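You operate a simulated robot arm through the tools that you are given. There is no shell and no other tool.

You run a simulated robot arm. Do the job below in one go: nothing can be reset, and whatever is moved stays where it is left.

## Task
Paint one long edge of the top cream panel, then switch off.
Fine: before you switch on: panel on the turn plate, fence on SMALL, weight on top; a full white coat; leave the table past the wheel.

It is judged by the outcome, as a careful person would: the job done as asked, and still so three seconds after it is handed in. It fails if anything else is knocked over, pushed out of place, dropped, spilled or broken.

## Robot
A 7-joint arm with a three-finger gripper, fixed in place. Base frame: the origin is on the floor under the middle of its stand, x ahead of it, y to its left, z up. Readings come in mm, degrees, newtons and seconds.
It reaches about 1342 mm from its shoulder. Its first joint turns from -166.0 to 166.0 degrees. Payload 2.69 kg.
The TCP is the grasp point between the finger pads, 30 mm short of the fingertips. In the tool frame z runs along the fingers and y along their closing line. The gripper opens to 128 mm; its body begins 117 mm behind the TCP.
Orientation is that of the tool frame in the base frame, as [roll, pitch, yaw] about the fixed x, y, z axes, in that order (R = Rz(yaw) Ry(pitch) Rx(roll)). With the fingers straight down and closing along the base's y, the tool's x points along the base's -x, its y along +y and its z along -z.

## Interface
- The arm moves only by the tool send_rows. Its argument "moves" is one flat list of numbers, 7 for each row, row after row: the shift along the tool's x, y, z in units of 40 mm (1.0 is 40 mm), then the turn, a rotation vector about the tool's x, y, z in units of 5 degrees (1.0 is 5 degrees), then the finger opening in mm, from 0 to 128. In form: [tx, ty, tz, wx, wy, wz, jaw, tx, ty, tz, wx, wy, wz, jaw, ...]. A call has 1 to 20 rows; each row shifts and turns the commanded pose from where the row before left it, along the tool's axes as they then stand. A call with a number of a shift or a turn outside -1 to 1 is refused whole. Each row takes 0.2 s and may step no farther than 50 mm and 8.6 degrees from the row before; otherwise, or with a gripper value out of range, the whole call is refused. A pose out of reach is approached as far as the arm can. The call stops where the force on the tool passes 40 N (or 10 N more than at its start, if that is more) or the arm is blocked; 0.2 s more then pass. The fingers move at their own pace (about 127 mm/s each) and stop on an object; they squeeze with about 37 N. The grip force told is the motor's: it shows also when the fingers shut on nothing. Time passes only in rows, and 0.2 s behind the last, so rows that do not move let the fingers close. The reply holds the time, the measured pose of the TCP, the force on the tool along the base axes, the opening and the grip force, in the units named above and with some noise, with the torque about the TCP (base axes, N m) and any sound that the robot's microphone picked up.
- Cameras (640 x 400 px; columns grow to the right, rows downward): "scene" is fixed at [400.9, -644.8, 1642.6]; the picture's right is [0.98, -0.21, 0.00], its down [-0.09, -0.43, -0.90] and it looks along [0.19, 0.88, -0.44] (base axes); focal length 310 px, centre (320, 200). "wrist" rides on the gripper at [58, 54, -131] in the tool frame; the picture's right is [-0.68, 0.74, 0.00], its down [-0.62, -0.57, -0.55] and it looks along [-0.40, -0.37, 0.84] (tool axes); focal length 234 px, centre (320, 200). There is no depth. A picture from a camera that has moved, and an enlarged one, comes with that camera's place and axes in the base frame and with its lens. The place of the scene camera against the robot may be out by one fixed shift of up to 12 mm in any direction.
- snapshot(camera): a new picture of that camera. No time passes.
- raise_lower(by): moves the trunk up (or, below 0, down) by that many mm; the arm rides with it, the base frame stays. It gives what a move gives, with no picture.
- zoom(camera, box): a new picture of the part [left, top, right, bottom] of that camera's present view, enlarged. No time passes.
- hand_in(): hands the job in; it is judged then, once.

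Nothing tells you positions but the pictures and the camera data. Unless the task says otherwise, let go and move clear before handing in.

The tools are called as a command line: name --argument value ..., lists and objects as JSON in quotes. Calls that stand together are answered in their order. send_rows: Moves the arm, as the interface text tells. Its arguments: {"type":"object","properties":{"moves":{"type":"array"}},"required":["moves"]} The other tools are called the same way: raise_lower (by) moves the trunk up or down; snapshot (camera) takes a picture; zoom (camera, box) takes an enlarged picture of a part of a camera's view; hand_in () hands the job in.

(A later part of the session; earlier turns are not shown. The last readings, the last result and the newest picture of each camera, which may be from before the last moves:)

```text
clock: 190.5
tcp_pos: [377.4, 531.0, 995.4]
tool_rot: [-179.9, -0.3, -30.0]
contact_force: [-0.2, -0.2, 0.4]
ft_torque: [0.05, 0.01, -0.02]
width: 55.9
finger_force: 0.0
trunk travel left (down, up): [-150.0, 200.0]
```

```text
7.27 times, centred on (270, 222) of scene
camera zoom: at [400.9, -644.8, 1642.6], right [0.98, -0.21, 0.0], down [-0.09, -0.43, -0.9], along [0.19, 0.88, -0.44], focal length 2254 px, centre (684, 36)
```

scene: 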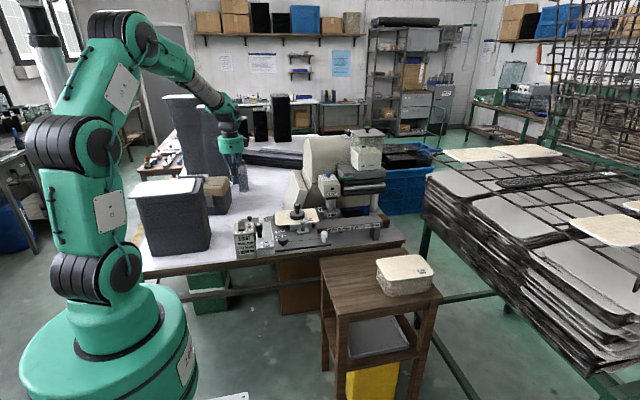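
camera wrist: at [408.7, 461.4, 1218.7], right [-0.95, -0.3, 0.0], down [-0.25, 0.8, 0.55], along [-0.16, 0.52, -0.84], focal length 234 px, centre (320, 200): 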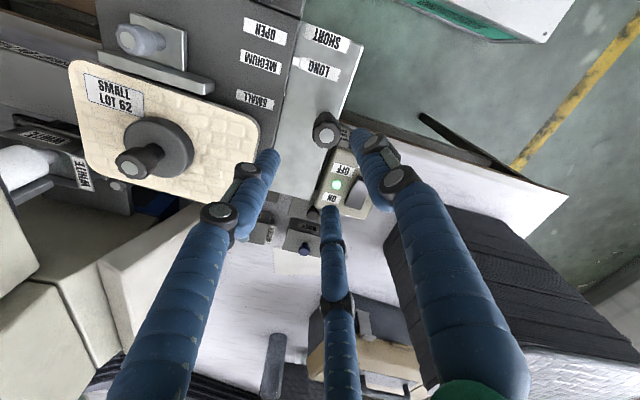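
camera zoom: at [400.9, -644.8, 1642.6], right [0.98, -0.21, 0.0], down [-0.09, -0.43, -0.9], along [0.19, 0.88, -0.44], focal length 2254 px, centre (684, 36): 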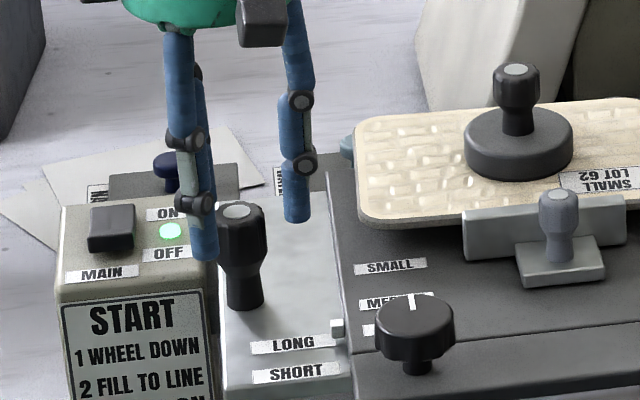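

send_rows --moves '[0, 0, 0.375, 0, 0, 0, 56, 0, 0, 0, 0, 0, 0, 44, 0, 0, 0, 0, 0, 0, 36, 0, 0, 0, 0, 0, 0, 33]'

zoom --camera "wrist" --box '[240, 100, 400, 260]'

zoom --camera "scene" --box '[235, 195, 305, 250]'

```text
clock: 191.5
tcp_pos: [377.0, 530.3, 979.8]
tool_rot: [-179.9, -0.2, -30.0]
contact_force: [-0.6, 3.1, 0.3]
ft_torque: [0.05, 0.01, 0.05]
width: 35.7
finger_force: 1.9
trunk travel left (down, up): [-150.0, 200.0]
```

```text
2.50 times, centred on (320, 180) of wrist
camera zoom: at [401.1, 455.2, 1109.8], right [-0.95, -0.3, 0.0], down [-0.25, 0.8, 0.55], along [-0.16, 0.52, -0.84], focal length 585 px, centre (320, 250)
```

zoom: 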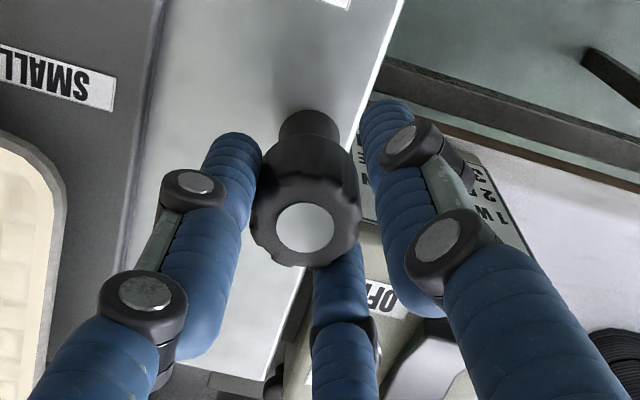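

```text
7.27 times, centred on (270, 222) of scene
camera zoom: at [400.9, -644.8, 1642.6], right [0.98, -0.21, 0.0], down [-0.09, -0.43, -0.9], along [0.19, 0.88, -0.44], focal length 2254 px, centre (684, 36)
```

zoom: 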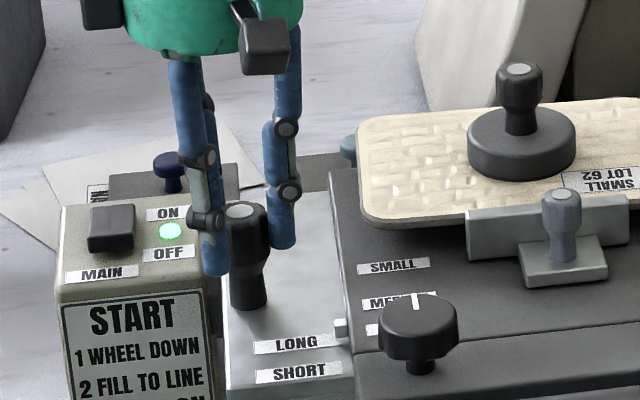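

The handle is caged. I'll start pushing the carriage right, first the free approach to just before the wheel.

send_rows --moves '[-0.019, -0.0325, 0, 0, 0, 0, 37, 0.10825, -0.0625, 0, 0, 0, 0, 37, 0.1299, -0.075, 0, 0, 0, 0, 37, 0.1299, -0.075, 0, 0, 0, 0, 37, 0.1299, -0.075, 0, 0, 0, 0, 37, 0.1299, -0.075, 0, 0, 0, 0, 37, 0.1299, -0.075, 0, 0, 0, 0, 37]'

zoom --camera "scene" --box '[240, 175, 360, 255]'

```text
clock: 193.1
tcp_pos: [411.7, 532.6, 978.9]
tool_rot: [-179.9, -0.2, -30.0]
contact_force: [-0.6, 4.3, 0.4]
ft_torque: [0.12, -0.01, -0.03]
width: 39.3
finger_force: 1.7
trunk travel left (down, up): [-150.0, 200.0]
```

```text
5.00 times, centred on (300, 215) of scene
camera zoom: at [400.9, -644.8, 1642.6], right [0.98, -0.21, 0.0], down [-0.09, -0.43, -0.9], along [0.19, 0.88, -0.44], focal length 1550 px, centre (420, 125)
```

zoom: 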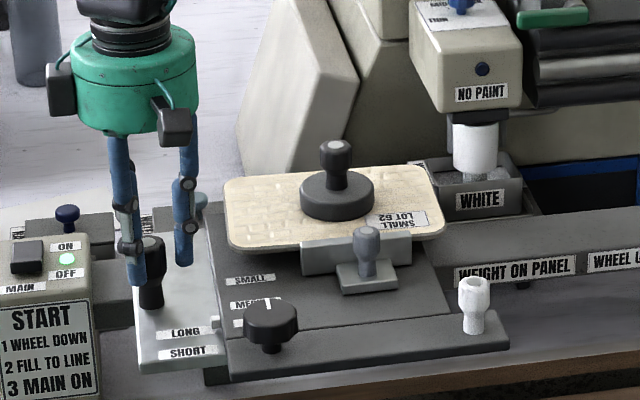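

The carriage moves as one. Now slow feed (20 mm/s) through the wheel.

send_rows --moves '[0.0866, -0.05, 0, 0, 0, 0, 38, 0.0866, -0.05, 0, 0, 0, 0, 38, 0.0866, -0.05, 0, 0, 0, 0, 38, 0.0866, -0.05, 0, 0, 0, 0, 38, 0.0866, -0.05, 0, 0, 0, 0, 38, 0.0866, -0.05, 0, 0, 0, 0, 38, 0.0866, -0.05, 0, 0, 0, 0, 38, 0.0866, -0.05, 0, 0, 0, 0, 38, 0.0866, -0.05, 0, 0, 0, 0, 38, 0.0866, -0.05, 0, 0, 0, 0, 38, 0.0866, -0.05, 0, 0, 0, 0, 38, 0.0866, -0.05, 0, 0, 0, 0, 38]'

zoom --camera "scene" --box '[260, 180, 360, 250]'

zoom --camera "scene" --box '[320, 196, 350, 216]'

```text
clock: 195.7
tcp_pos: [457.8, 531.8, 979.9]
tool_rot: [-180.0, -0.2, -30.0]
contact_force: [-0.8, 5.9, -1.5]
ft_torque: [0.14, 0.04, -0.04]
width: 41.5
finger_force: 2.8
trunk travel left (down, up): [-150.0, 200.0]
```

```text
5.71 times, centred on (310, 215) of scene
camera zoom: at [400.9, -644.8, 1642.6], right [0.98, -0.21, 0.0], down [-0.09, -0.43, -0.9], along [0.19, 0.88, -0.44], focal length 1771 px, centre (377, 114)
```

zoom: 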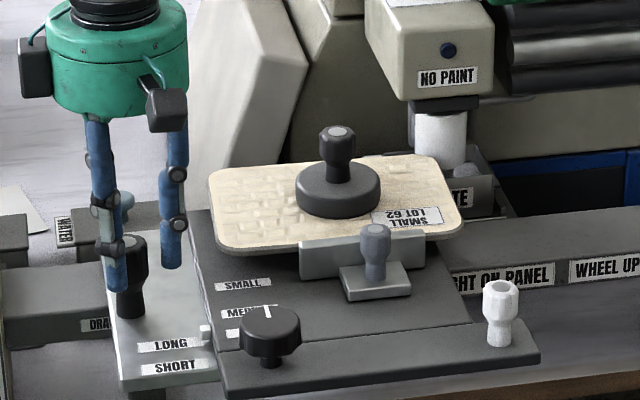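

```text
16.00 times, centred on (335, 206) of scene
camera zoom: at [400.9, -644.8, 1642.6], right [0.98, -0.21, 0.0], down [-0.09, -0.43, -0.9], along [0.19, 0.88, -0.44], focal length 4960 px, centre (80, 104)
```

zoom: 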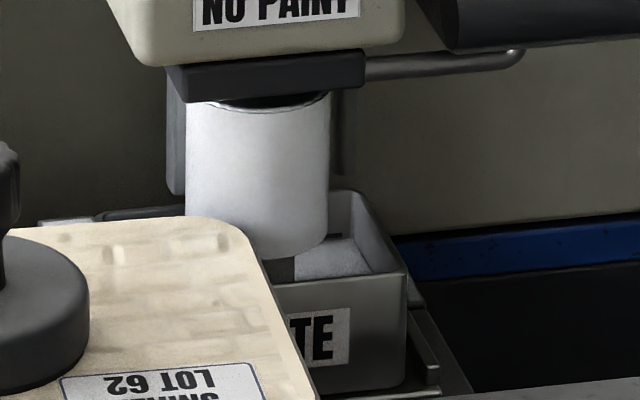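

send_rows --moves '[0.0616, -0.093, 0, 0, 0, 0, 40, 0.0866, -0.05, 0, 0, 0, 0, 40, 0.0866, -0.05, 0, 0, 0, 0, 40, 0.0866, -0.05, 0, 0, 0, 0, 40, 0.0866, -0.05, 0, 0, 0, 0, 40, 0.0866, -0.05, 0, 0, 0, 0, 40, 0.0866, -0.05, 0, 0, 0, 0, 40, 0.0866, -0.05, 0, 0, 0, 0, 40, 0.0866, -0.05, 0, 0, 0, 0, 40, 0.0866, -0.05, 0, 0, 0, 0, 40]'

zoom --camera "scene" --box '[260, 180, 360, 250]'

snapshot --camera "wrist"

```text
clock: 197.9
tcp_pos: [497.1, 532.4, 980.6]
tool_rot: [-180.0, -0.2, -29.9]
contact_force: [-0.1, 0.5, 1.2]
ft_torque: [0.0, 0.05, 0.03]
width: 39.8
finger_force: 0.1
trunk travel left (down, up): [-150.0, 200.0]
```

```text
5.71 times, centred on (310, 215) of scene
camera zoom: at [400.9, -644.8, 1642.6], right [0.98, -0.21, 0.0], down [-0.09, -0.43, -0.9], along [0.19, 0.88, -0.44], focal length 1771 px, centre (377, 114)
```

zoom: 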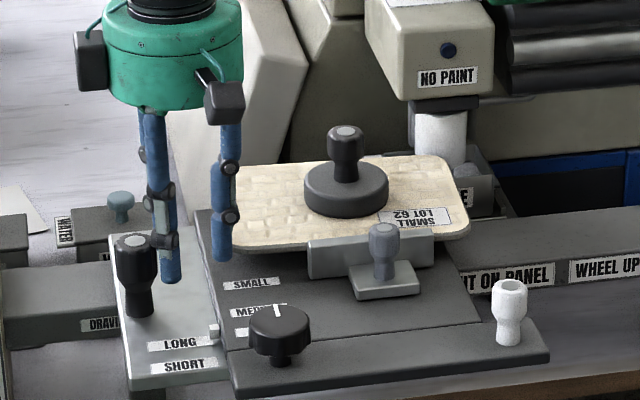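

```text
taken
camera wrist: at [521.7, 458.3, 1110.7], right [-0.95, -0.3, 0.0], down [-0.25, 0.8, 0.55], along [-0.16, 0.52, -0.84], focal length 234 px, centre (320, 200)
```

wrist: 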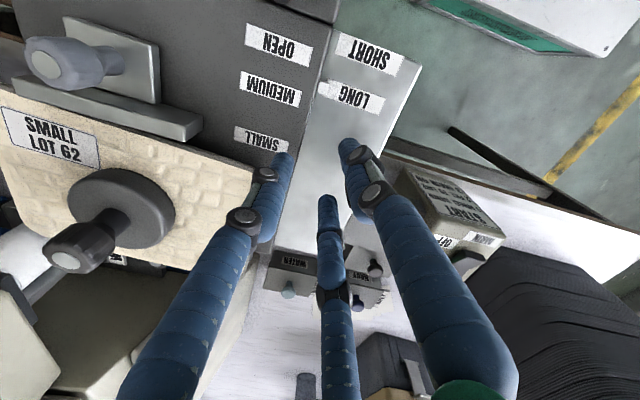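

The knob slipped between the two pushing fingers because I'd let the cage open to 40 mm. I'll rise, go back over the handle and cage it tighter.

send_rows --moves '[0, 0, -0.8, 0, 0, 0, 56, 0, 0, -0.8, 0, 0, 0, 56, -0.758, 0.4375, -0.4, 0, 0, 0, 56]'

zoom --camera "wrist" --box '[240, 80, 400, 240]'

zoom --camera "scene" --box '[260, 180, 360, 250]'

```text
clock: 198.7
tcp_pos: [465.4, 532.2, 1062.0]
tool_rot: [180.0, -0.1, -30.0]
contact_force: [0.1, -0.6, 0.3]
ft_torque: [0.0, 0.04, -0.01]
width: 56.1
finger_force: 0.1
trunk travel left (down, up): [-150.0, 200.0]
```

```text
2.50 times, centred on (320, 160) of wrist
camera zoom: at [488.1, 457.2, 1192.0], right [-0.95, -0.3, 0.0], down [-0.25, 0.8, 0.55], along [-0.16, 0.52, -0.84], focal length 585 px, centre (320, 300)
```

zoom: 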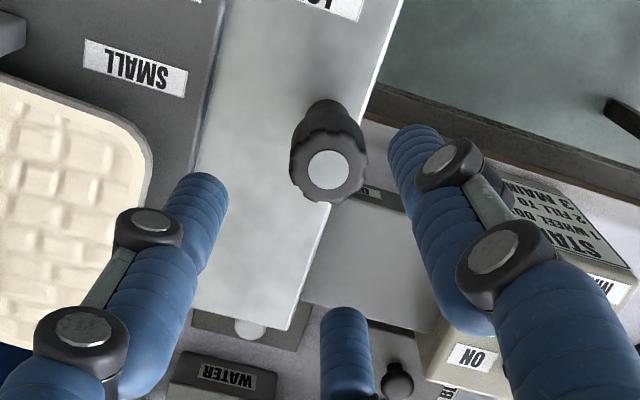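

```text
5.71 times, centred on (310, 215) of scene
camera zoom: at [400.9, -644.8, 1642.6], right [0.98, -0.21, 0.0], down [-0.09, -0.43, -0.9], along [0.19, 0.88, -0.44], focal length 1771 px, centre (377, 114)
```

zoom: 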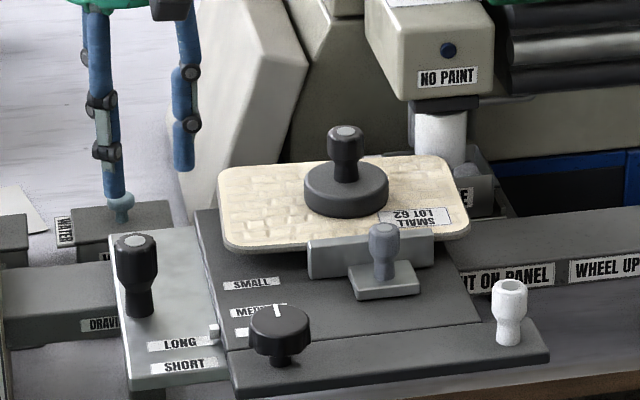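

zoom --camera "scene" --box '[255, 225, 285, 245]'

zoom --camera "scene" --box '[320, 190, 350, 216]'

```text
16.00 times, centred on (270, 235) of scene
camera zoom: at [400.9, -644.8, 1642.6], right [0.98, -0.21, 0.0], down [-0.09, -0.43, -0.9], along [0.19, 0.88, -0.44], focal length 4960 px, centre (1120, -360)
```

zoom: 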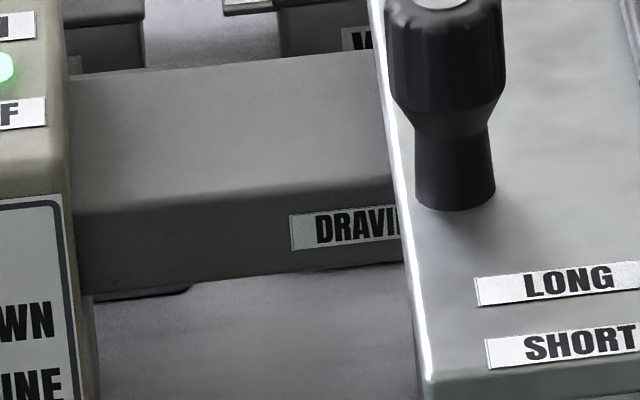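

```text
15.38 times, centred on (335, 203) of scene
camera zoom: at [400.9, -644.8, 1642.6], right [0.98, -0.21, 0.0], down [-0.09, -0.43, -0.9], along [0.19, 0.88, -0.44], focal length 4769 px, centre (89, 154)
```

zoom: 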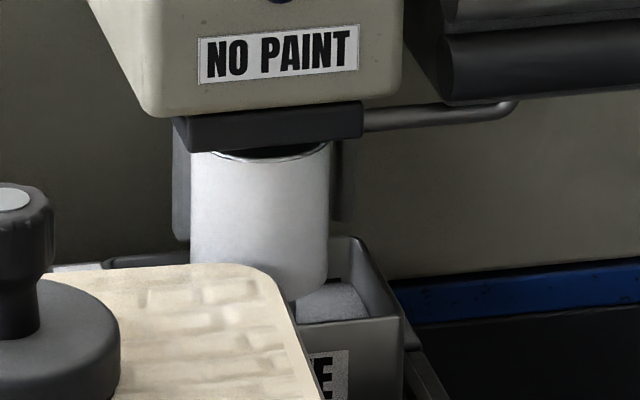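

send_rows --moves '[-0.11, 0.02, 0.7, 0, 0, 0, 56, 0, 0, 0.7, 0, 0, 0, 56, 0, 0, 0.65, 0, 0, 0, 56, 0, 0, 0, 0, 0, 0, 42, 0, 0, 0, 0, 0, 0, 34, 0, 0, 0, 0, 0, 0, 30]'

zoom --camera "wrist" --box '[240, 100, 400, 260]'

```text
clock: 200.1
tcp_pos: [459.0, 534.5, 976.8]
tool_rot: [180.0, -0.2, -30.0]
contact_force: [-0.5, -2.2, -2.2]
ft_torque: [0.04, -0.08, 0.01]
width: 31.1
finger_force: 45.6
trunk travel left (down, up): [-150.0, 200.0]
```

```text
2.50 times, centred on (320, 180) of wrist
camera zoom: at [482.1, 460.0, 1107.8], right [-0.95, -0.3, 0.0], down [-0.25, 0.8, 0.55], along [-0.16, 0.52, -0.84], focal length 585 px, centre (320, 250)
```

zoom: 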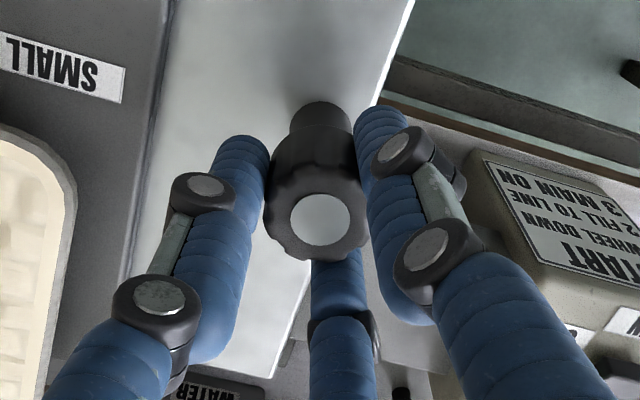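

Handle gripped firmly now. Continuing the slow draw (15 mm/s).

send_rows --moves '[0.065, -0.0375, 0, 0, 0, 0, 28, 0.065, -0.0375, 0, 0, 0, 0, 28, 0.065, -0.0375, 0, 0, 0, 0, 28, 0.065, -0.0375, 0, 0, 0, 0, 28, 0.065, -0.0375, 0, 0, 0, 0, 28, 0.065, -0.0375, 0, 0, 0, 0, 28, 0.065, -0.0375, 0, 0, 0, 0, 28, 0.065, -0.0375, 0, 0, 0, 0, 28, 0.065, -0.0375, 0, 0, 0, 0, 28, 0.065, -0.0375, 0, 0, 0, 0, 28, 0.065, -0.0375, 0, 0, 0, 0, 28, 0.065, -0.0375, 0, 0, 0, 0, 28]'

zoom --camera "scene" --box '[260, 180, 360, 250]'

zoom --camera "scene" --box '[320, 190, 350, 216]'

```text
clock: 202.7
tcp_pos: [495.8, 534.7, 976.9]
tool_rot: [179.9, -0.1, -30.0]
contact_force: [0.6, -14.6, -1.6]
ft_torque: [-0.09, -0.11, -0.14]
width: 30.8
finger_force: 44.8
trunk travel left (down, up): [-150.0, 200.0]
```

```text
5.71 times, centred on (310, 215) of scene
camera zoom: at [400.9, -644.8, 1642.6], right [0.98, -0.21, 0.0], down [-0.09, -0.43, -0.9], along [0.19, 0.88, -0.44], focal length 1771 px, centre (377, 114)
```

zoom: 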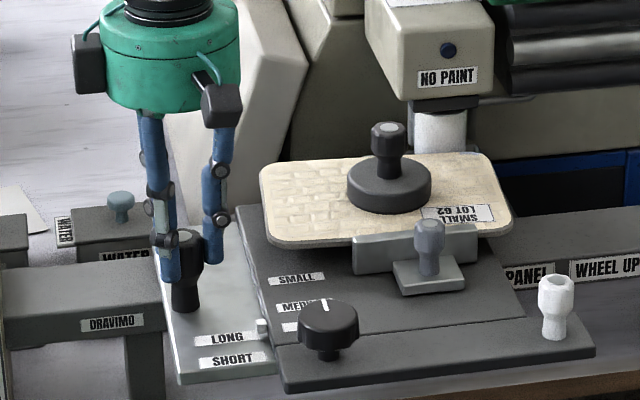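

```text
15.38 times, centred on (335, 203) of scene
camera zoom: at [400.9, -644.8, 1642.6], right [0.98, -0.21, 0.0], down [-0.09, -0.43, -0.9], along [0.19, 0.88, -0.44], focal length 4769 px, centre (89, 154)
```

zoom: 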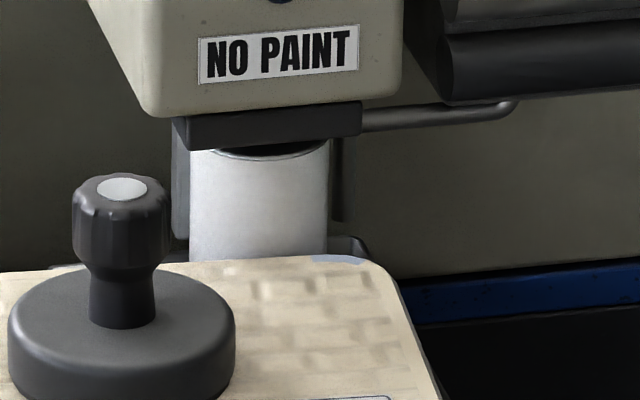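

send_rows --moves '[0.084, -0.005, 0, 0, 0, 0, 28, 0.065, -0.0375, 0, 0, 0, 0, 28, 0.065, -0.0375, 0, 0, 0, 0, 28, 0.065, -0.0375, 0, 0, 0, 0, 28, 0.065, -0.0375, 0, 0, 0, 0, 28, 0.065, -0.0375, 0, 0, 0, 0, 28, 0.065, -0.0375, 0, 0, 0, 0, 28, 0.065, -0.0375, 0, 0, 0, 0, 28, 0.065, -0.0375, 0, 0, 0, 0, 28, 0.065, -0.0375, 0, 0, 0, 0, 28, 0.065, -0.0375, 0, 0, 0, 0, 28, 0.065, -0.0375, 0, 0, 0, 0, 28, 0.065, -0.0375, 0, 0, 0, 0, 28, 0.065, -0.0375, 0, 0, 0, 0, 28, 0.065, -0.0375, 0, 0, 0, 0, 28, 0.065, -0.0375, 0, 0, 0, 0, 28, 0.065, -0.0375, 0, 0, 0, 0, 28, 0.065, -0.0375, 0, 0, 0, 0, 28, 0.065, -0.0375, 0, 0, 0, 0, 28, 0.065, -0.0375, 0, 0, 0, 0, 28]'

zoom --camera "scene" --box '[270, 180, 380, 250]'

zoom --camera "scene" --box '[325, 190, 365, 216]'

```text
clock: 206.9
tcp_pos: [555.8, 534.8, 976.1]
tool_rot: [-179.8, -0.3, -30.0]
contact_force: [0.7, 31.6, -0.2]
ft_torque: [1.29, -0.16, -0.13]
width: 30.8
finger_force: 44.7
trunk travel left (down, up): [-150.0, 200.0]
```

```text
5.71 times, centred on (325, 215) of scene
camera zoom: at [400.9, -644.8, 1642.6], right [0.98, -0.21, 0.0], down [-0.09, -0.43, -0.9], along [0.19, 0.88, -0.44], focal length 1771 px, centre (291, 114)
```

zoom: 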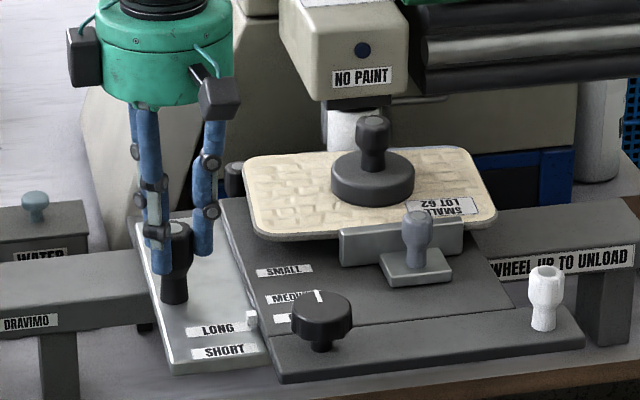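

```text
15.38 times, centred on (345, 203) of scene
camera zoom: at [400.9, -644.8, 1642.6], right [0.98, -0.21, 0.0], down [-0.09, -0.43, -0.9], along [0.19, 0.88, -0.44], focal length 4769 px, centre (-65, 154)
```

zoom: 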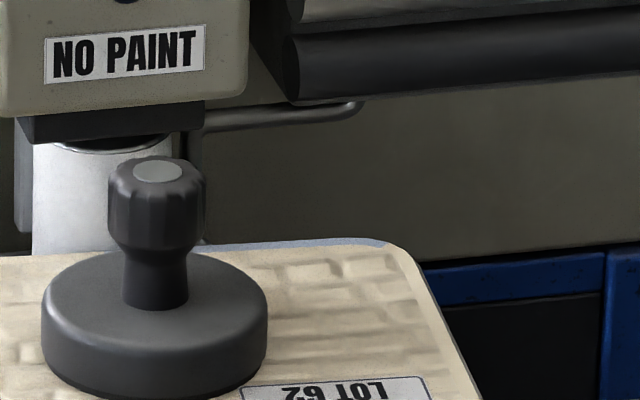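

The white band shows along the back edge behind the wheel. I'll relieve the sideways force and continue.

send_rows --moves '[0.0525, -0.059, 0, 0, 0, 0, 28, 0.065, -0.0375, 0, 0, 0, 0, 28, 0.065, -0.0375, 0, 0, 0, 0, 28, 0.065, -0.0375, 0, 0, 0, 0, 28, 0.065, -0.0375, 0, 0, 0, 0, 28, 0.065, -0.0375, 0, 0, 0, 0, 28, 0.065, -0.0375, 0, 0, 0, 0, 28, 0.065, -0.0375, 0, 0, 0, 0, 28, 0.065, -0.0375, 0, 0, 0, 0, 28, 0.065, -0.0375, 0, 0, 0, 0, 28, 0.065, -0.0375, 0, 0, 0, 0, 28, 0.065, -0.0375, 0, 0, 0, 0, 28, 0.065, -0.0375, 0, 0, 0, 0, 28, 0.065, -0.0375, 0, 0, 0, 0, 28, 0.065, -0.0375, 0, 0, 0, 0, 28, 0.065, -0.0375, 0, 0, 0, 0, 28, 0.065, -0.0375, 0, 0, 0, 0, 28, 0.065, -0.0375, 0, 0, 0, 0, 28]'

zoom --camera "scene" --box '[280, 180, 400, 250]'

zoom --camera "scene" --box '[330, 190, 370, 216]'

```text
clock: 210.7
tcp_pos: [608.8, 534.6, 976.3]
tool_rot: [-180.0, -0.2, -29.9]
contact_force: [0.4, 6.5, 20.0]
ft_torque: [-0.15, 0.32, -0.16]
width: 30.5
finger_force: 45.8
trunk travel left (down, up): [-150.0, 200.0]
```

```text
5.33 times, centred on (340, 215) of scene
camera zoom: at [400.9, -644.8, 1642.6], right [0.98, -0.21, 0.0], down [-0.09, -0.43, -0.9], along [0.19, 0.88, -0.44], focal length 1653 px, centre (213, 120)
```

zoom: 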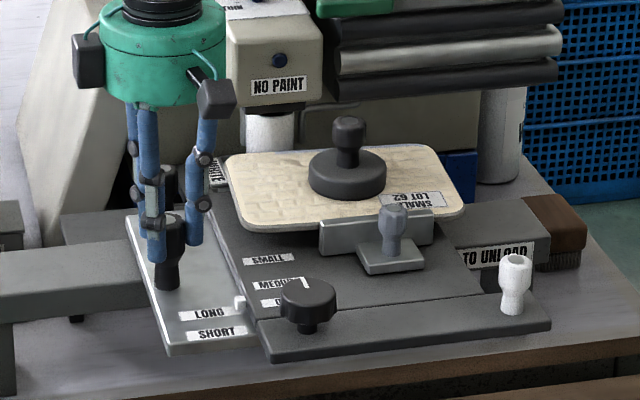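

```text
15.38 times, centred on (350, 203) of scene
camera zoom: at [400.9, -644.8, 1642.6], right [0.98, -0.21, 0.0], down [-0.09, -0.43, -0.9], along [0.19, 0.88, -0.44], focal length 4769 px, centre (-142, 154)
```

zoom: 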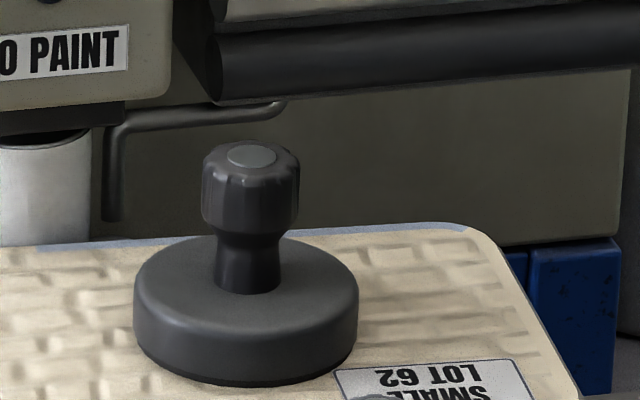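

send_rows --moves '[0.065, -0.0375, -0.015, 0, 0, 0, 28, 0.065, -0.0375, 0, 0, 0, 0, 28, 0.065, -0.0375, 0, 0, 0, 0, 28, 0.065, -0.0375, 0, 0, 0, 0, 28, 0.065, -0.0375, 0, 0, 0, 0, 28, 0.065, -0.0375, 0, 0, 0, 0, 28, 0.065, -0.0375, 0, 0, 0, 0, 28, 0.065, -0.0375, 0, 0, 0, 0, 28, 0.065, -0.0375, 0, 0, 0, 0, 28, 0.065, -0.0375, 0, 0, 0, 0, 28, 0.065, -0.0375, 0, 0, 0, 0, 28, 0.065, -0.0375, 0, 0, 0, 0, 28, 0.065, -0.0375, 0, 0, 0, 0, 28, 0.065, -0.0375, 0, 0, 0, 0, 28, 0.065, -0.0375, 0, 0, 0, 0, 28, 0.065, -0.0375, 0, 0, 0, 0, 28, 0.065, -0.0375, 0, 0, 0, 0, 28, 0.065, -0.0375, 0, 0, 0, 0, 28, 0.065, -0.0375, 0, 0, 0, 0, 28, 0.065, -0.0375, 0, 0, 0, 0, 28]'

zoom --camera "scene" --box '[290, 180, 410, 250]'

zoom --camera "scene" --box '[325, 190, 385, 220]'

```text
clock: 214.9
tcp_pos: [671.4, 534.3, 977.5]
tool_rot: [-179.9, -0.2, -30.0]
contact_force: [2.5, 1.7, -5.7]
ft_torque: [-0.18, 0.66, -0.04]
width: 30.8
finger_force: 44.3
trunk travel left (down, up): [-150.0, 200.0]
```

```text
5.33 times, centred on (350, 215) of scene
camera zoom: at [400.9, -644.8, 1642.6], right [0.98, -0.21, 0.0], down [-0.09, -0.43, -0.9], along [0.19, 0.88, -0.44], focal length 1653 px, centre (160, 120)
```

zoom: 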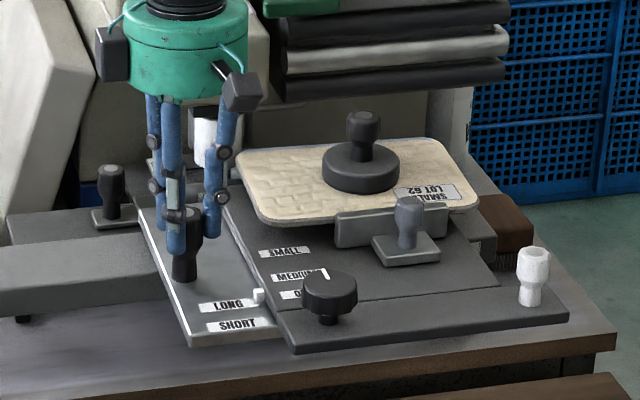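

```text
10.67 times, centred on (355, 205) of scene
camera zoom: at [400.9, -644.8, 1642.6], right [0.98, -0.21, 0.0], down [-0.09, -0.43, -0.9], along [0.19, 0.88, -0.44], focal length 3306 px, centre (-53, 147)
```

zoom: 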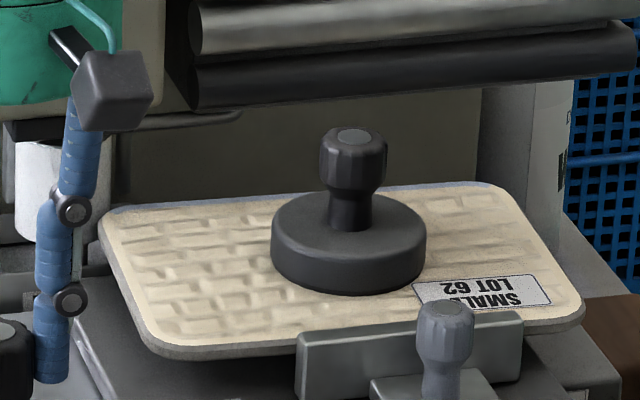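

send_rows --moves '[0.065, -0.0375, 0, 0, 0, 0, 28, 0.065, -0.0375, 0, 0, 0, 0, 28, 0.065, -0.0375, 0, 0, 0, 0, 28, 0.065, -0.0375, 0, 0, 0, 0, 28, 0.065, -0.0375, 0, 0, 0, 0, 28, 0.065, -0.0375, 0, 0, 0, 0, 28, 0.065, -0.0375, 0, 0, 0, 0, 28, 0.065, -0.0375, 0, 0, 0, 0, 28, 0.065, -0.0375, 0, 0, 0, 0, 28, 0.065, -0.0375, 0, 0, 0, 0, 28, 0.065, -0.0375, 0, 0, 0, 0, 28, 0.065, -0.0375, 0, 0, 0, 0, 28, 0.065, -0.0375, 0, 0, 0, 0, 28, 0.065, -0.0375, 0, 0, 0, 0, 28]'

zoom --camera "scene" --box '[300, 170, 420, 250]'

zoom --camera "scene" --box '[330, 190, 390, 220]'

```text
clock: 217.9
tcp_pos: [712.1, 535.3, 977.1]
tool_rot: [180.0, -0.1, -30.0]
contact_force: [0.4, -11.4, -17.2]
ft_torque: [-0.43, 0.19, 0.06]
width: 30.6
finger_force: 44.9
trunk travel left (down, up): [-150.0, 200.0]
```

```text
5.00 times, centred on (360, 210) of scene
camera zoom: at [400.9, -644.8, 1642.6], right [0.98, -0.21, 0.0], down [-0.09, -0.43, -0.9], along [0.19, 0.88, -0.44], focal length 1550 px, centre (120, 150)
```

zoom: 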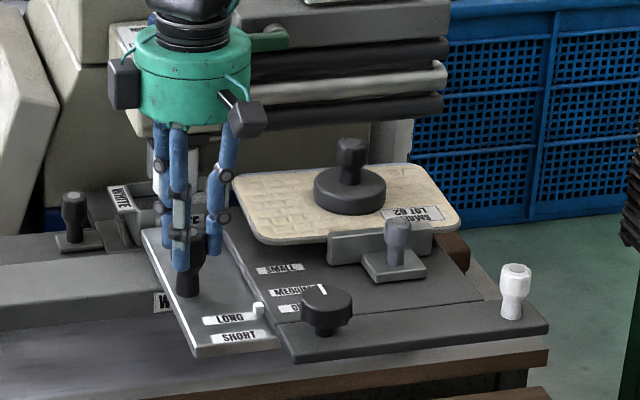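

```text
10.67 times, centred on (360, 205) of scene
camera zoom: at [400.9, -644.8, 1642.6], right [0.98, -0.21, 0.0], down [-0.09, -0.43, -0.9], along [0.19, 0.88, -0.44], focal length 3306 px, centre (-107, 147)
```

zoom: 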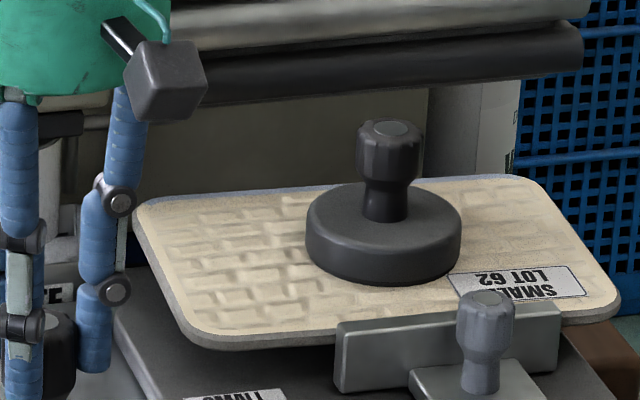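

send_rows --moves '[0.065, -0.0375, 0.012, 0, 0, 0, 28, 0.065, -0.0375, 0, 0, 0, 0, 28, 0.065, -0.0375, 0, 0, 0, 0, 28, 0.065, -0.0375, 0, 0, 0, 0, 28, 0.065, -0.0375, 0, 0, 0, 0, 28, 0.065, -0.0375, 0, 0, 0, 0, 28, 0.065, -0.0375, 0, 0, 0, 0, 28]'

zoom --camera "scene" --box '[300, 170, 420, 250]'

```text
clock: 219.5
tcp_pos: [734.6, 535.1, 976.3]
tool_rot: [-180.0, -0.1, -30.0]
contact_force: [-0.7, 0.6, -11.9]
ft_torque: [0.34, -0.42, -0.2]
width: 31.0
finger_force: 45.4
trunk travel left (down, up): [-150.0, 200.0]
```

```text
5.00 times, centred on (360, 210) of scene
camera zoom: at [400.9, -644.8, 1642.6], right [0.98, -0.21, 0.0], down [-0.09, -0.43, -0.9], along [0.19, 0.88, -0.44], focal length 1550 px, centre (120, 150)
```

zoom: 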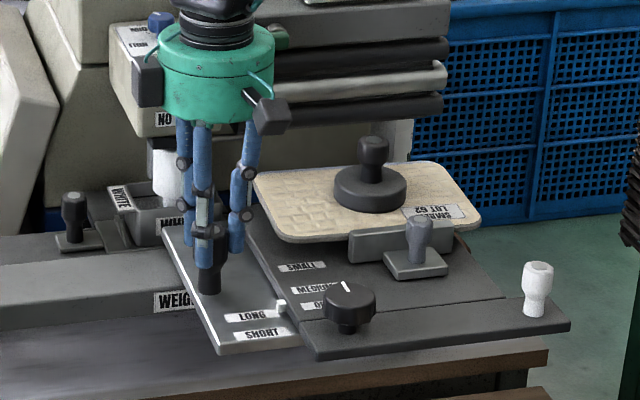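

The panel and table are fully past the wheel. Releasing the handle and rising, then checking the painted edge.

send_rows --moves '[0, 0, 0, 0, 0, 0, 36, 0, 0, 0, 0, 0, 0, 50, 0, 0, 0, 0, 0, 0, 60, 0, 0, -0.6, 0, 0, 0, 60, 0, 0, -0.9, 0, 0, 0, 60, 0, 0, -0.9, 0, 0, 0, 60, -0.4, 0.4, -0.9, 0, 0, 0, 60, -0.6, 0.6, -0.2, 0, 0, 0, 60, -0.6, 0.6, 0, 0, 0, 0, 60, -0.8, 0.4, 0, 0, 0, 0, 60]'

snapshot --camera "scene"

zoom --camera "scene" --box '[335, 185, 405, 225]'

zoom --camera "scene" --box '[345, 193, 385, 213]'

```text
clock: 221.7
tcp_pos: [607.9, 513.4, 1118.3]
tool_rot: [-179.9, -0.1, -30.1]
contact_force: [0.7, 0.3, 0.1]
ft_torque: [-0.02, 0.06, 0.0]
width: 60.1
finger_force: 0.1
trunk travel left (down, up): [-150.0, 200.0]
```

```text
taken
```

scene: 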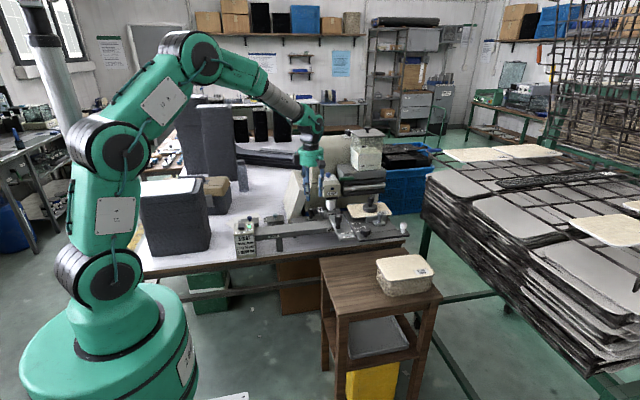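

```text
9.14 times, centred on (370, 205) of scene
camera zoom: at [400.9, -644.8, 1642.6], right [0.98, -0.21, 0.0], down [-0.09, -0.43, -0.9], along [0.19, 0.88, -0.44], focal length 2834 px, centre (-137, 154)
```

zoom: 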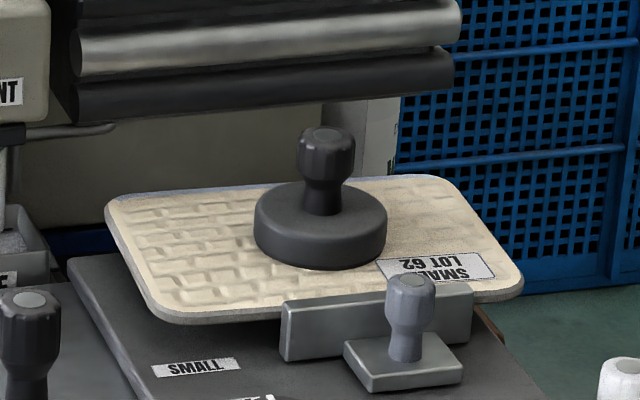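

```text
16.00 times, centred on (365, 203) of scene
camera zoom: at [400.9, -644.8, 1642.6], right [0.98, -0.21, 0.0], down [-0.09, -0.43, -0.9], along [0.19, 0.88, -0.44], focal length 4960 px, centre (-400, 152)
```

zoom: 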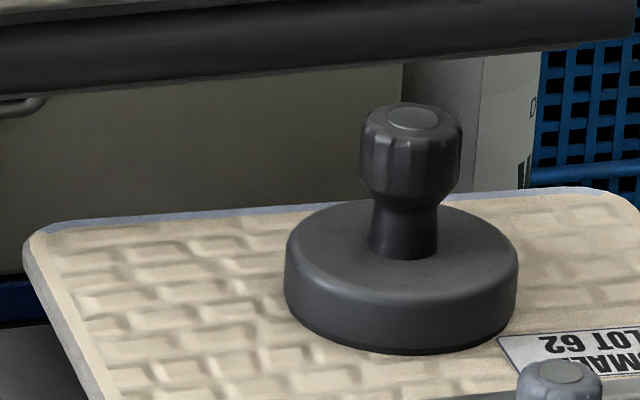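

zoom --camera "scene" --box '[365, 193, 405, 213]'

zoom --camera "scene" --box '[320, 185, 350, 215]'

snapshot --camera "wrist"

```text
16.00 times, centred on (385, 203) of scene
camera zoom: at [400.9, -644.8, 1642.6], right [0.98, -0.21, 0.0], down [-0.09, -0.43, -0.9], along [0.19, 0.88, -0.44], focal length 4960 px, centre (-720, 152)
```

zoom: 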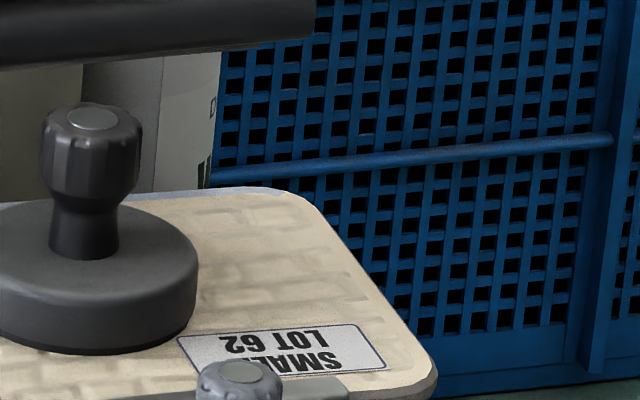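

```text
13.33 times, centred on (335, 200) of scene
camera zoom: at [400.9, -644.8, 1642.6], right [0.98, -0.21, 0.0], down [-0.09, -0.43, -0.9], along [0.19, 0.88, -0.44], focal length 4133 px, centre (120, 200)
```

zoom: 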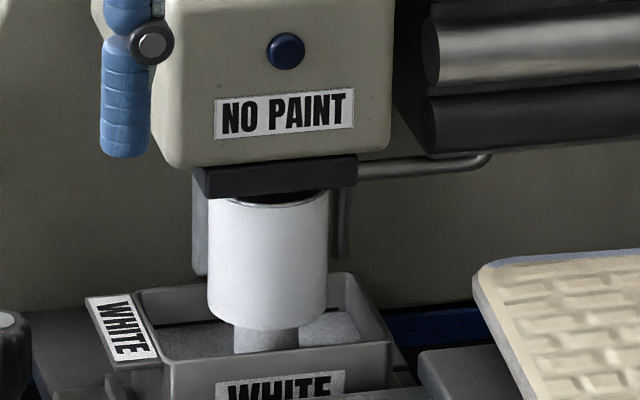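

```text
taken
camera wrist: at [631.7, 439.0, 1248.6], right [-0.95, -0.3, 0.0], down [-0.25, 0.8, 0.55], along [-0.16, 0.52, -0.84], focal length 234 px, centre (320, 200)
```

wrist: 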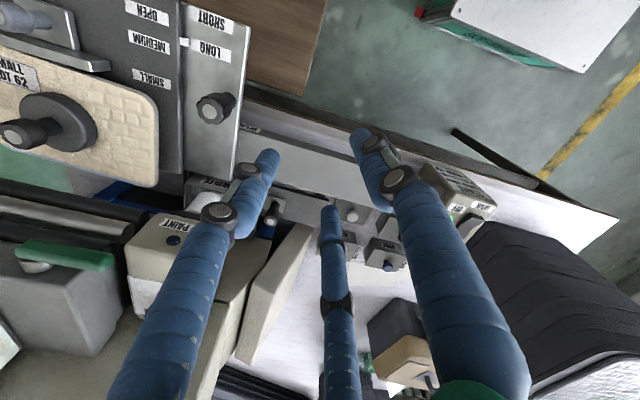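

The band runs along the whole edge to both corners. Now to switch MAIN off.

send_rows --moves '[-0.87, 0.205, 0, 0, 0, 0, 0, -0.87, 0.205, 0, 0, 0, 0, 0, -0.87, 0.205, 0, 0, 0, 0, 0, -0.87, 0.205, 0, 0, 0, 0, 0, -0.87, 0.205, 0, 0, 0, 0, 0, -0.87, 0.205, 0, 0, 0, 0, 0, -0.87, 0.205, 0, 0, 0, 0, 0, -0.87, 0.205, 0, 0, 0, 0, 0, -0.87, 0.205, 0, 0, 0, 0, 0, 0, 0, 0.8, 0, 0, 0, 0, 0, 0, 0.8, 0, 0, 0, 0]'

zoom --camera "wrist" --box '[240, 60, 400, 220]'

zoom --camera "scene" --box '[225, 195, 275, 240]'

```text
clock: 224.1
tcp_pos: [300.8, 607.1, 1052.8]
tool_rot: [-179.9, -0.1, -30.0]
contact_force: [0.7, 0.3, -0.2]
ft_torque: [0.04, 0.0, -0.02]
width: 2.1
finger_force: 31.5
trunk travel left (down, up): [-150.0, 200.0]
```

```text
2.50 times, centred on (320, 140) of wrist
camera zoom: at [324.3, 531.1, 1184.1], right [-0.95, -0.3, 0.0], down [-0.25, 0.8, 0.55], along [-0.16, 0.52, -0.84], focal length 585 px, centre (320, 350)
```

zoom: 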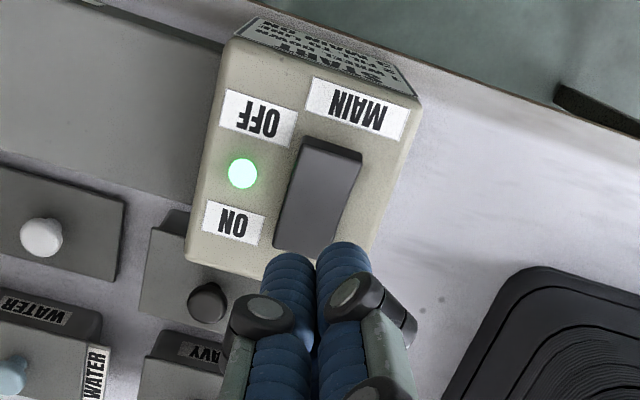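

```text
8.89 times, centred on (250, 218) of scene
camera zoom: at [400.9, -644.8, 1642.6], right [0.98, -0.21, 0.0], down [-0.09, -0.43, -0.9], along [0.19, 0.88, -0.44], focal length 2755 px, centre (942, 44)
```

zoom: 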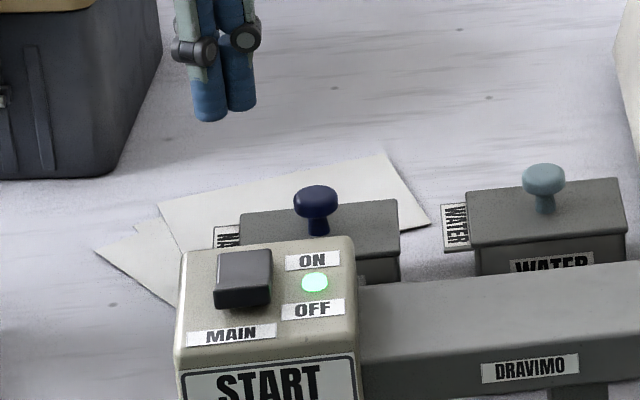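

send_rows --moves '[0.053, 0.142, 0.6, 0, 0, 0, 0, 0, 0, 0.6, 0, 0, 0, 0, 0, 0, 0.6, 0, 0, 0, 0, 0, 0, 0.2, 0, 0, 0, 0]'

zoom --camera "wrist" --box '[240, 100, 400, 260]'

zoom --camera "scene" --box '[225, 200, 275, 240]'

```text
clock: 225.1
tcp_pos: [300.6, 600.6, 971.5]
tool_rot: [-179.9, -0.1, -30.0]
contact_force: [-0.1, -0.2, -0.4]
ft_torque: [-0.02, 0.03, 0.0]
width: 2.3
finger_force: 31.3
trunk travel left (down, up): [-150.0, 200.0]
```

```text
2.50 times, centred on (320, 180) of wrist
camera zoom: at [323.5, 525.0, 1102.8], right [-0.95, -0.3, 0.0], down [-0.25, 0.8, 0.55], along [-0.16, 0.52, -0.84], focal length 585 px, centre (320, 250)
```

zoom: 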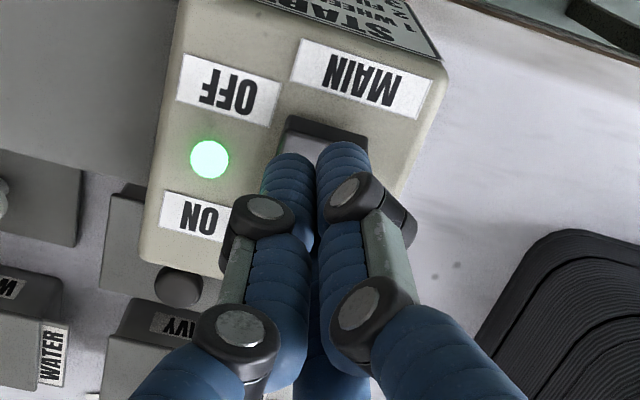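

```text
10.00 times, centred on (250, 220) of scene
camera zoom: at [400.9, -644.8, 1642.6], right [0.98, -0.21, 0.0], down [-0.09, -0.43, -0.9], along [0.19, 0.88, -0.44], focal length 3100 px, centre (1020, 0)
```

zoom: 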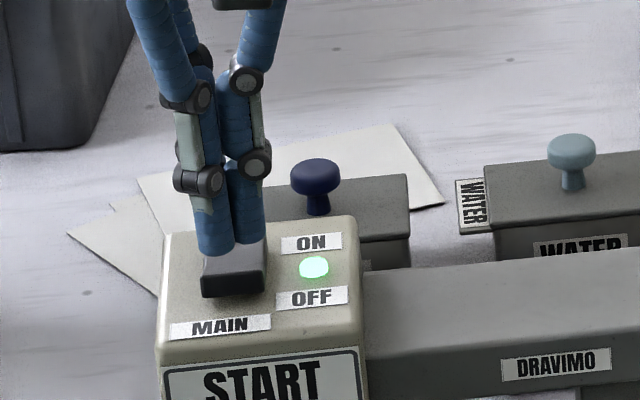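

send_rows --moves '[0, 0, 0.1, 0, 0, 0, 0]'

send_rows --moves '[0, 0, 0.1, 0, 0, 0, 0]'

send_rows --moves '[0, 0, 0.1, 0, 0, 0, 0]'

send_rows --moves '[0, 0, 0.1, 0, 0, 0, 0]'

zoom --camera "scene" --box '[225, 200, 275, 240]'

```text
clock: 225.5
tcp_pos: [300.1, 600.3, 970.5]
tool_rot: [-179.8, -0.2, -30.1]
contact_force: [-0.8, 0.1, -0.2]
ft_torque: [0.04, -0.02, 0.0]
width: 1.9
finger_force: 31.1
trunk travel left (down, up): [-150.0, 200.0]
```

```text
clock: 225.9
tcp_pos: [299.9, 599.1, 965.2]
tool_rot: [-179.9, -0.3, -29.9]
contact_force: [-0.8, -0.2, -0.3]
ft_torque: [0.02, 0.02, -0.01]
width: 2.0
finger_force: 31.3
trunk travel left (down, up): [-150.0, 200.0]
```

```text
clock: 226.3
tcp_pos: [299.6, 599.4, 960.9]
tool_rot: [-179.9, -0.2, -30.0]
contact_force: [0.1, -0.3, -0.7]
ft_torque: [0.03, -0.03, 0.01]
width: 2.4
finger_force: 31.5
trunk travel left (down, up): [-150.0, 200.0]
```

```text
clock: 226.7
tcp_pos: [299.0, 599.0, 955.5]
tool_rot: [-180.0, -0.1, -30.1]
contact_force: [-0.2, 0.1, 0.6]
ft_torque: [-0.03, 0.02, 0.0]
width: 2.0
finger_force: 31.2
trunk travel left (down, up): [-150.0, 200.0]
```

```text
10.00 times, centred on (250, 220) of scene
camera zoom: at [400.9, -644.8, 1642.6], right [0.98, -0.21, 0.0], down [-0.09, -0.43, -0.9], along [0.19, 0.88, -0.44], focal length 3100 px, centre (1020, 0)
```

zoom: 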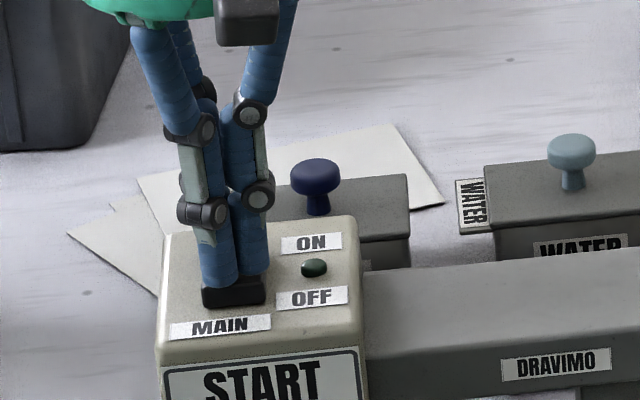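

The lamp is dark: MAIN is off. Lifting off and confirming the switch, the panel and the stack.

send_rows --moves '[0, 0, -0.3, 0, 0, 0, 0, 0, 0, -0.8, 0, 0, 0, 0, 0, 0, -0.8, 0, 0, 0, 0, 0, 0, -0.8, 0, 0, 0, 0, 0, 0, -0.8, 0, 0, 0, 0]'

zoom --camera "scene" --box '[220, 190, 320, 250]'

zoom --camera "scene" --box '[310, 160, 420, 250]'

zoom --camera "scene" --box '[310, 240, 450, 330]'

```text
clock: 227.9
tcp_pos: [298.9, 602.4, 1093.5]
tool_rot: [-179.8, -0.2, -30.0]
contact_force: [0.4, -0.5, 0.0]
ft_torque: [-0.03, 0.0, 0.02]
width: 2.2
finger_force: 31.6
trunk travel left (down, up): [-150.0, 200.0]
```

```text
6.40 times, centred on (270, 220) of scene
camera zoom: at [400.9, -644.8, 1642.6], right [0.98, -0.21, 0.0], down [-0.09, -0.43, -0.9], along [0.19, 0.88, -0.44], focal length 1984 px, centre (640, 72)
```

zoom: 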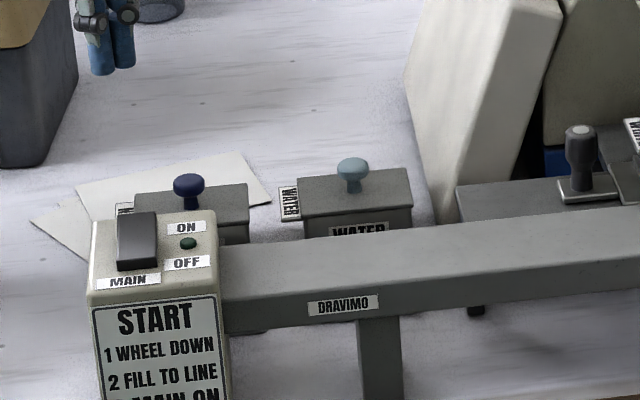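

```text
4.44 times, centred on (365, 205) of scene
camera zoom: at [400.9, -644.8, 1642.6], right [0.98, -0.21, 0.0], down [-0.09, -0.43, -0.9], along [0.19, 0.88, -0.44], focal length 1378 px, centre (120, 178)
```

zoom: 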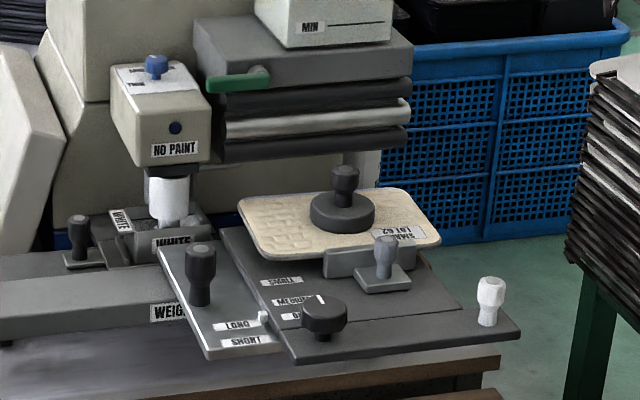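

```text
4.44 times, centred on (380, 285) of scene
camera zoom: at [400.9, -644.8, 1642.6], right [0.98, -0.21, 0.0], down [-0.09, -0.43, -0.9], along [0.19, 0.88, -0.44], focal length 1378 px, centre (53, -178)
```

zoom: 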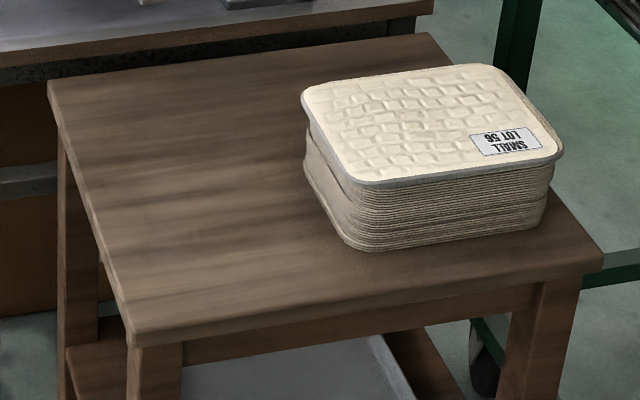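

MAIN is off, the table is past the wheel, and the panel and weight are in place. I'll check the remaining stack, because the second panel shifted a little during the first grasp attempts.

send_rows --moves '[0.85, 0, -0.4, 0, 0, 0.5, 0, 0.85, 0.1, -0.4, 0, 0, 0.5, 0, 0.85, 0.1, -0.3, 0, 0, 0.5, 0, 0.85, 0.1, 0, 0, 0, 0.5, 0, 0.85, 0.1, 0, 0, 0, 0.5, 0, 0.85, 0.1, 0, 0, 0, 0.5, 0, 0.85, 0.1, 0, 0, 0, 0.5, 0, 0.85, 0.1, 0, 0, 0, 0.5, 0, 0.85, 0.1, 0, 0, 0, 0.5, 0, 0.85, 0.1, 0, 0, 0, 0.5, 0]'

snapshot --camera "scene"

```text
clock: 230.1
tcp_pos: [530.0, 352.5, 1139.2]
tool_rot: [-179.9, 0.0, -55.1]
contact_force: [-0.8, 0.8, 0.1]
ft_torque: [-0.04, -0.01, -0.02]
width: 2.1
finger_force: 31.7
trunk travel left (down, up): [-150.0, 200.0]
```

```text
taken
```

scene: 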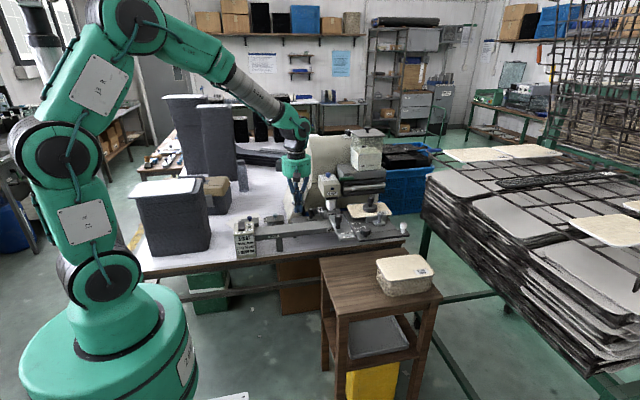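

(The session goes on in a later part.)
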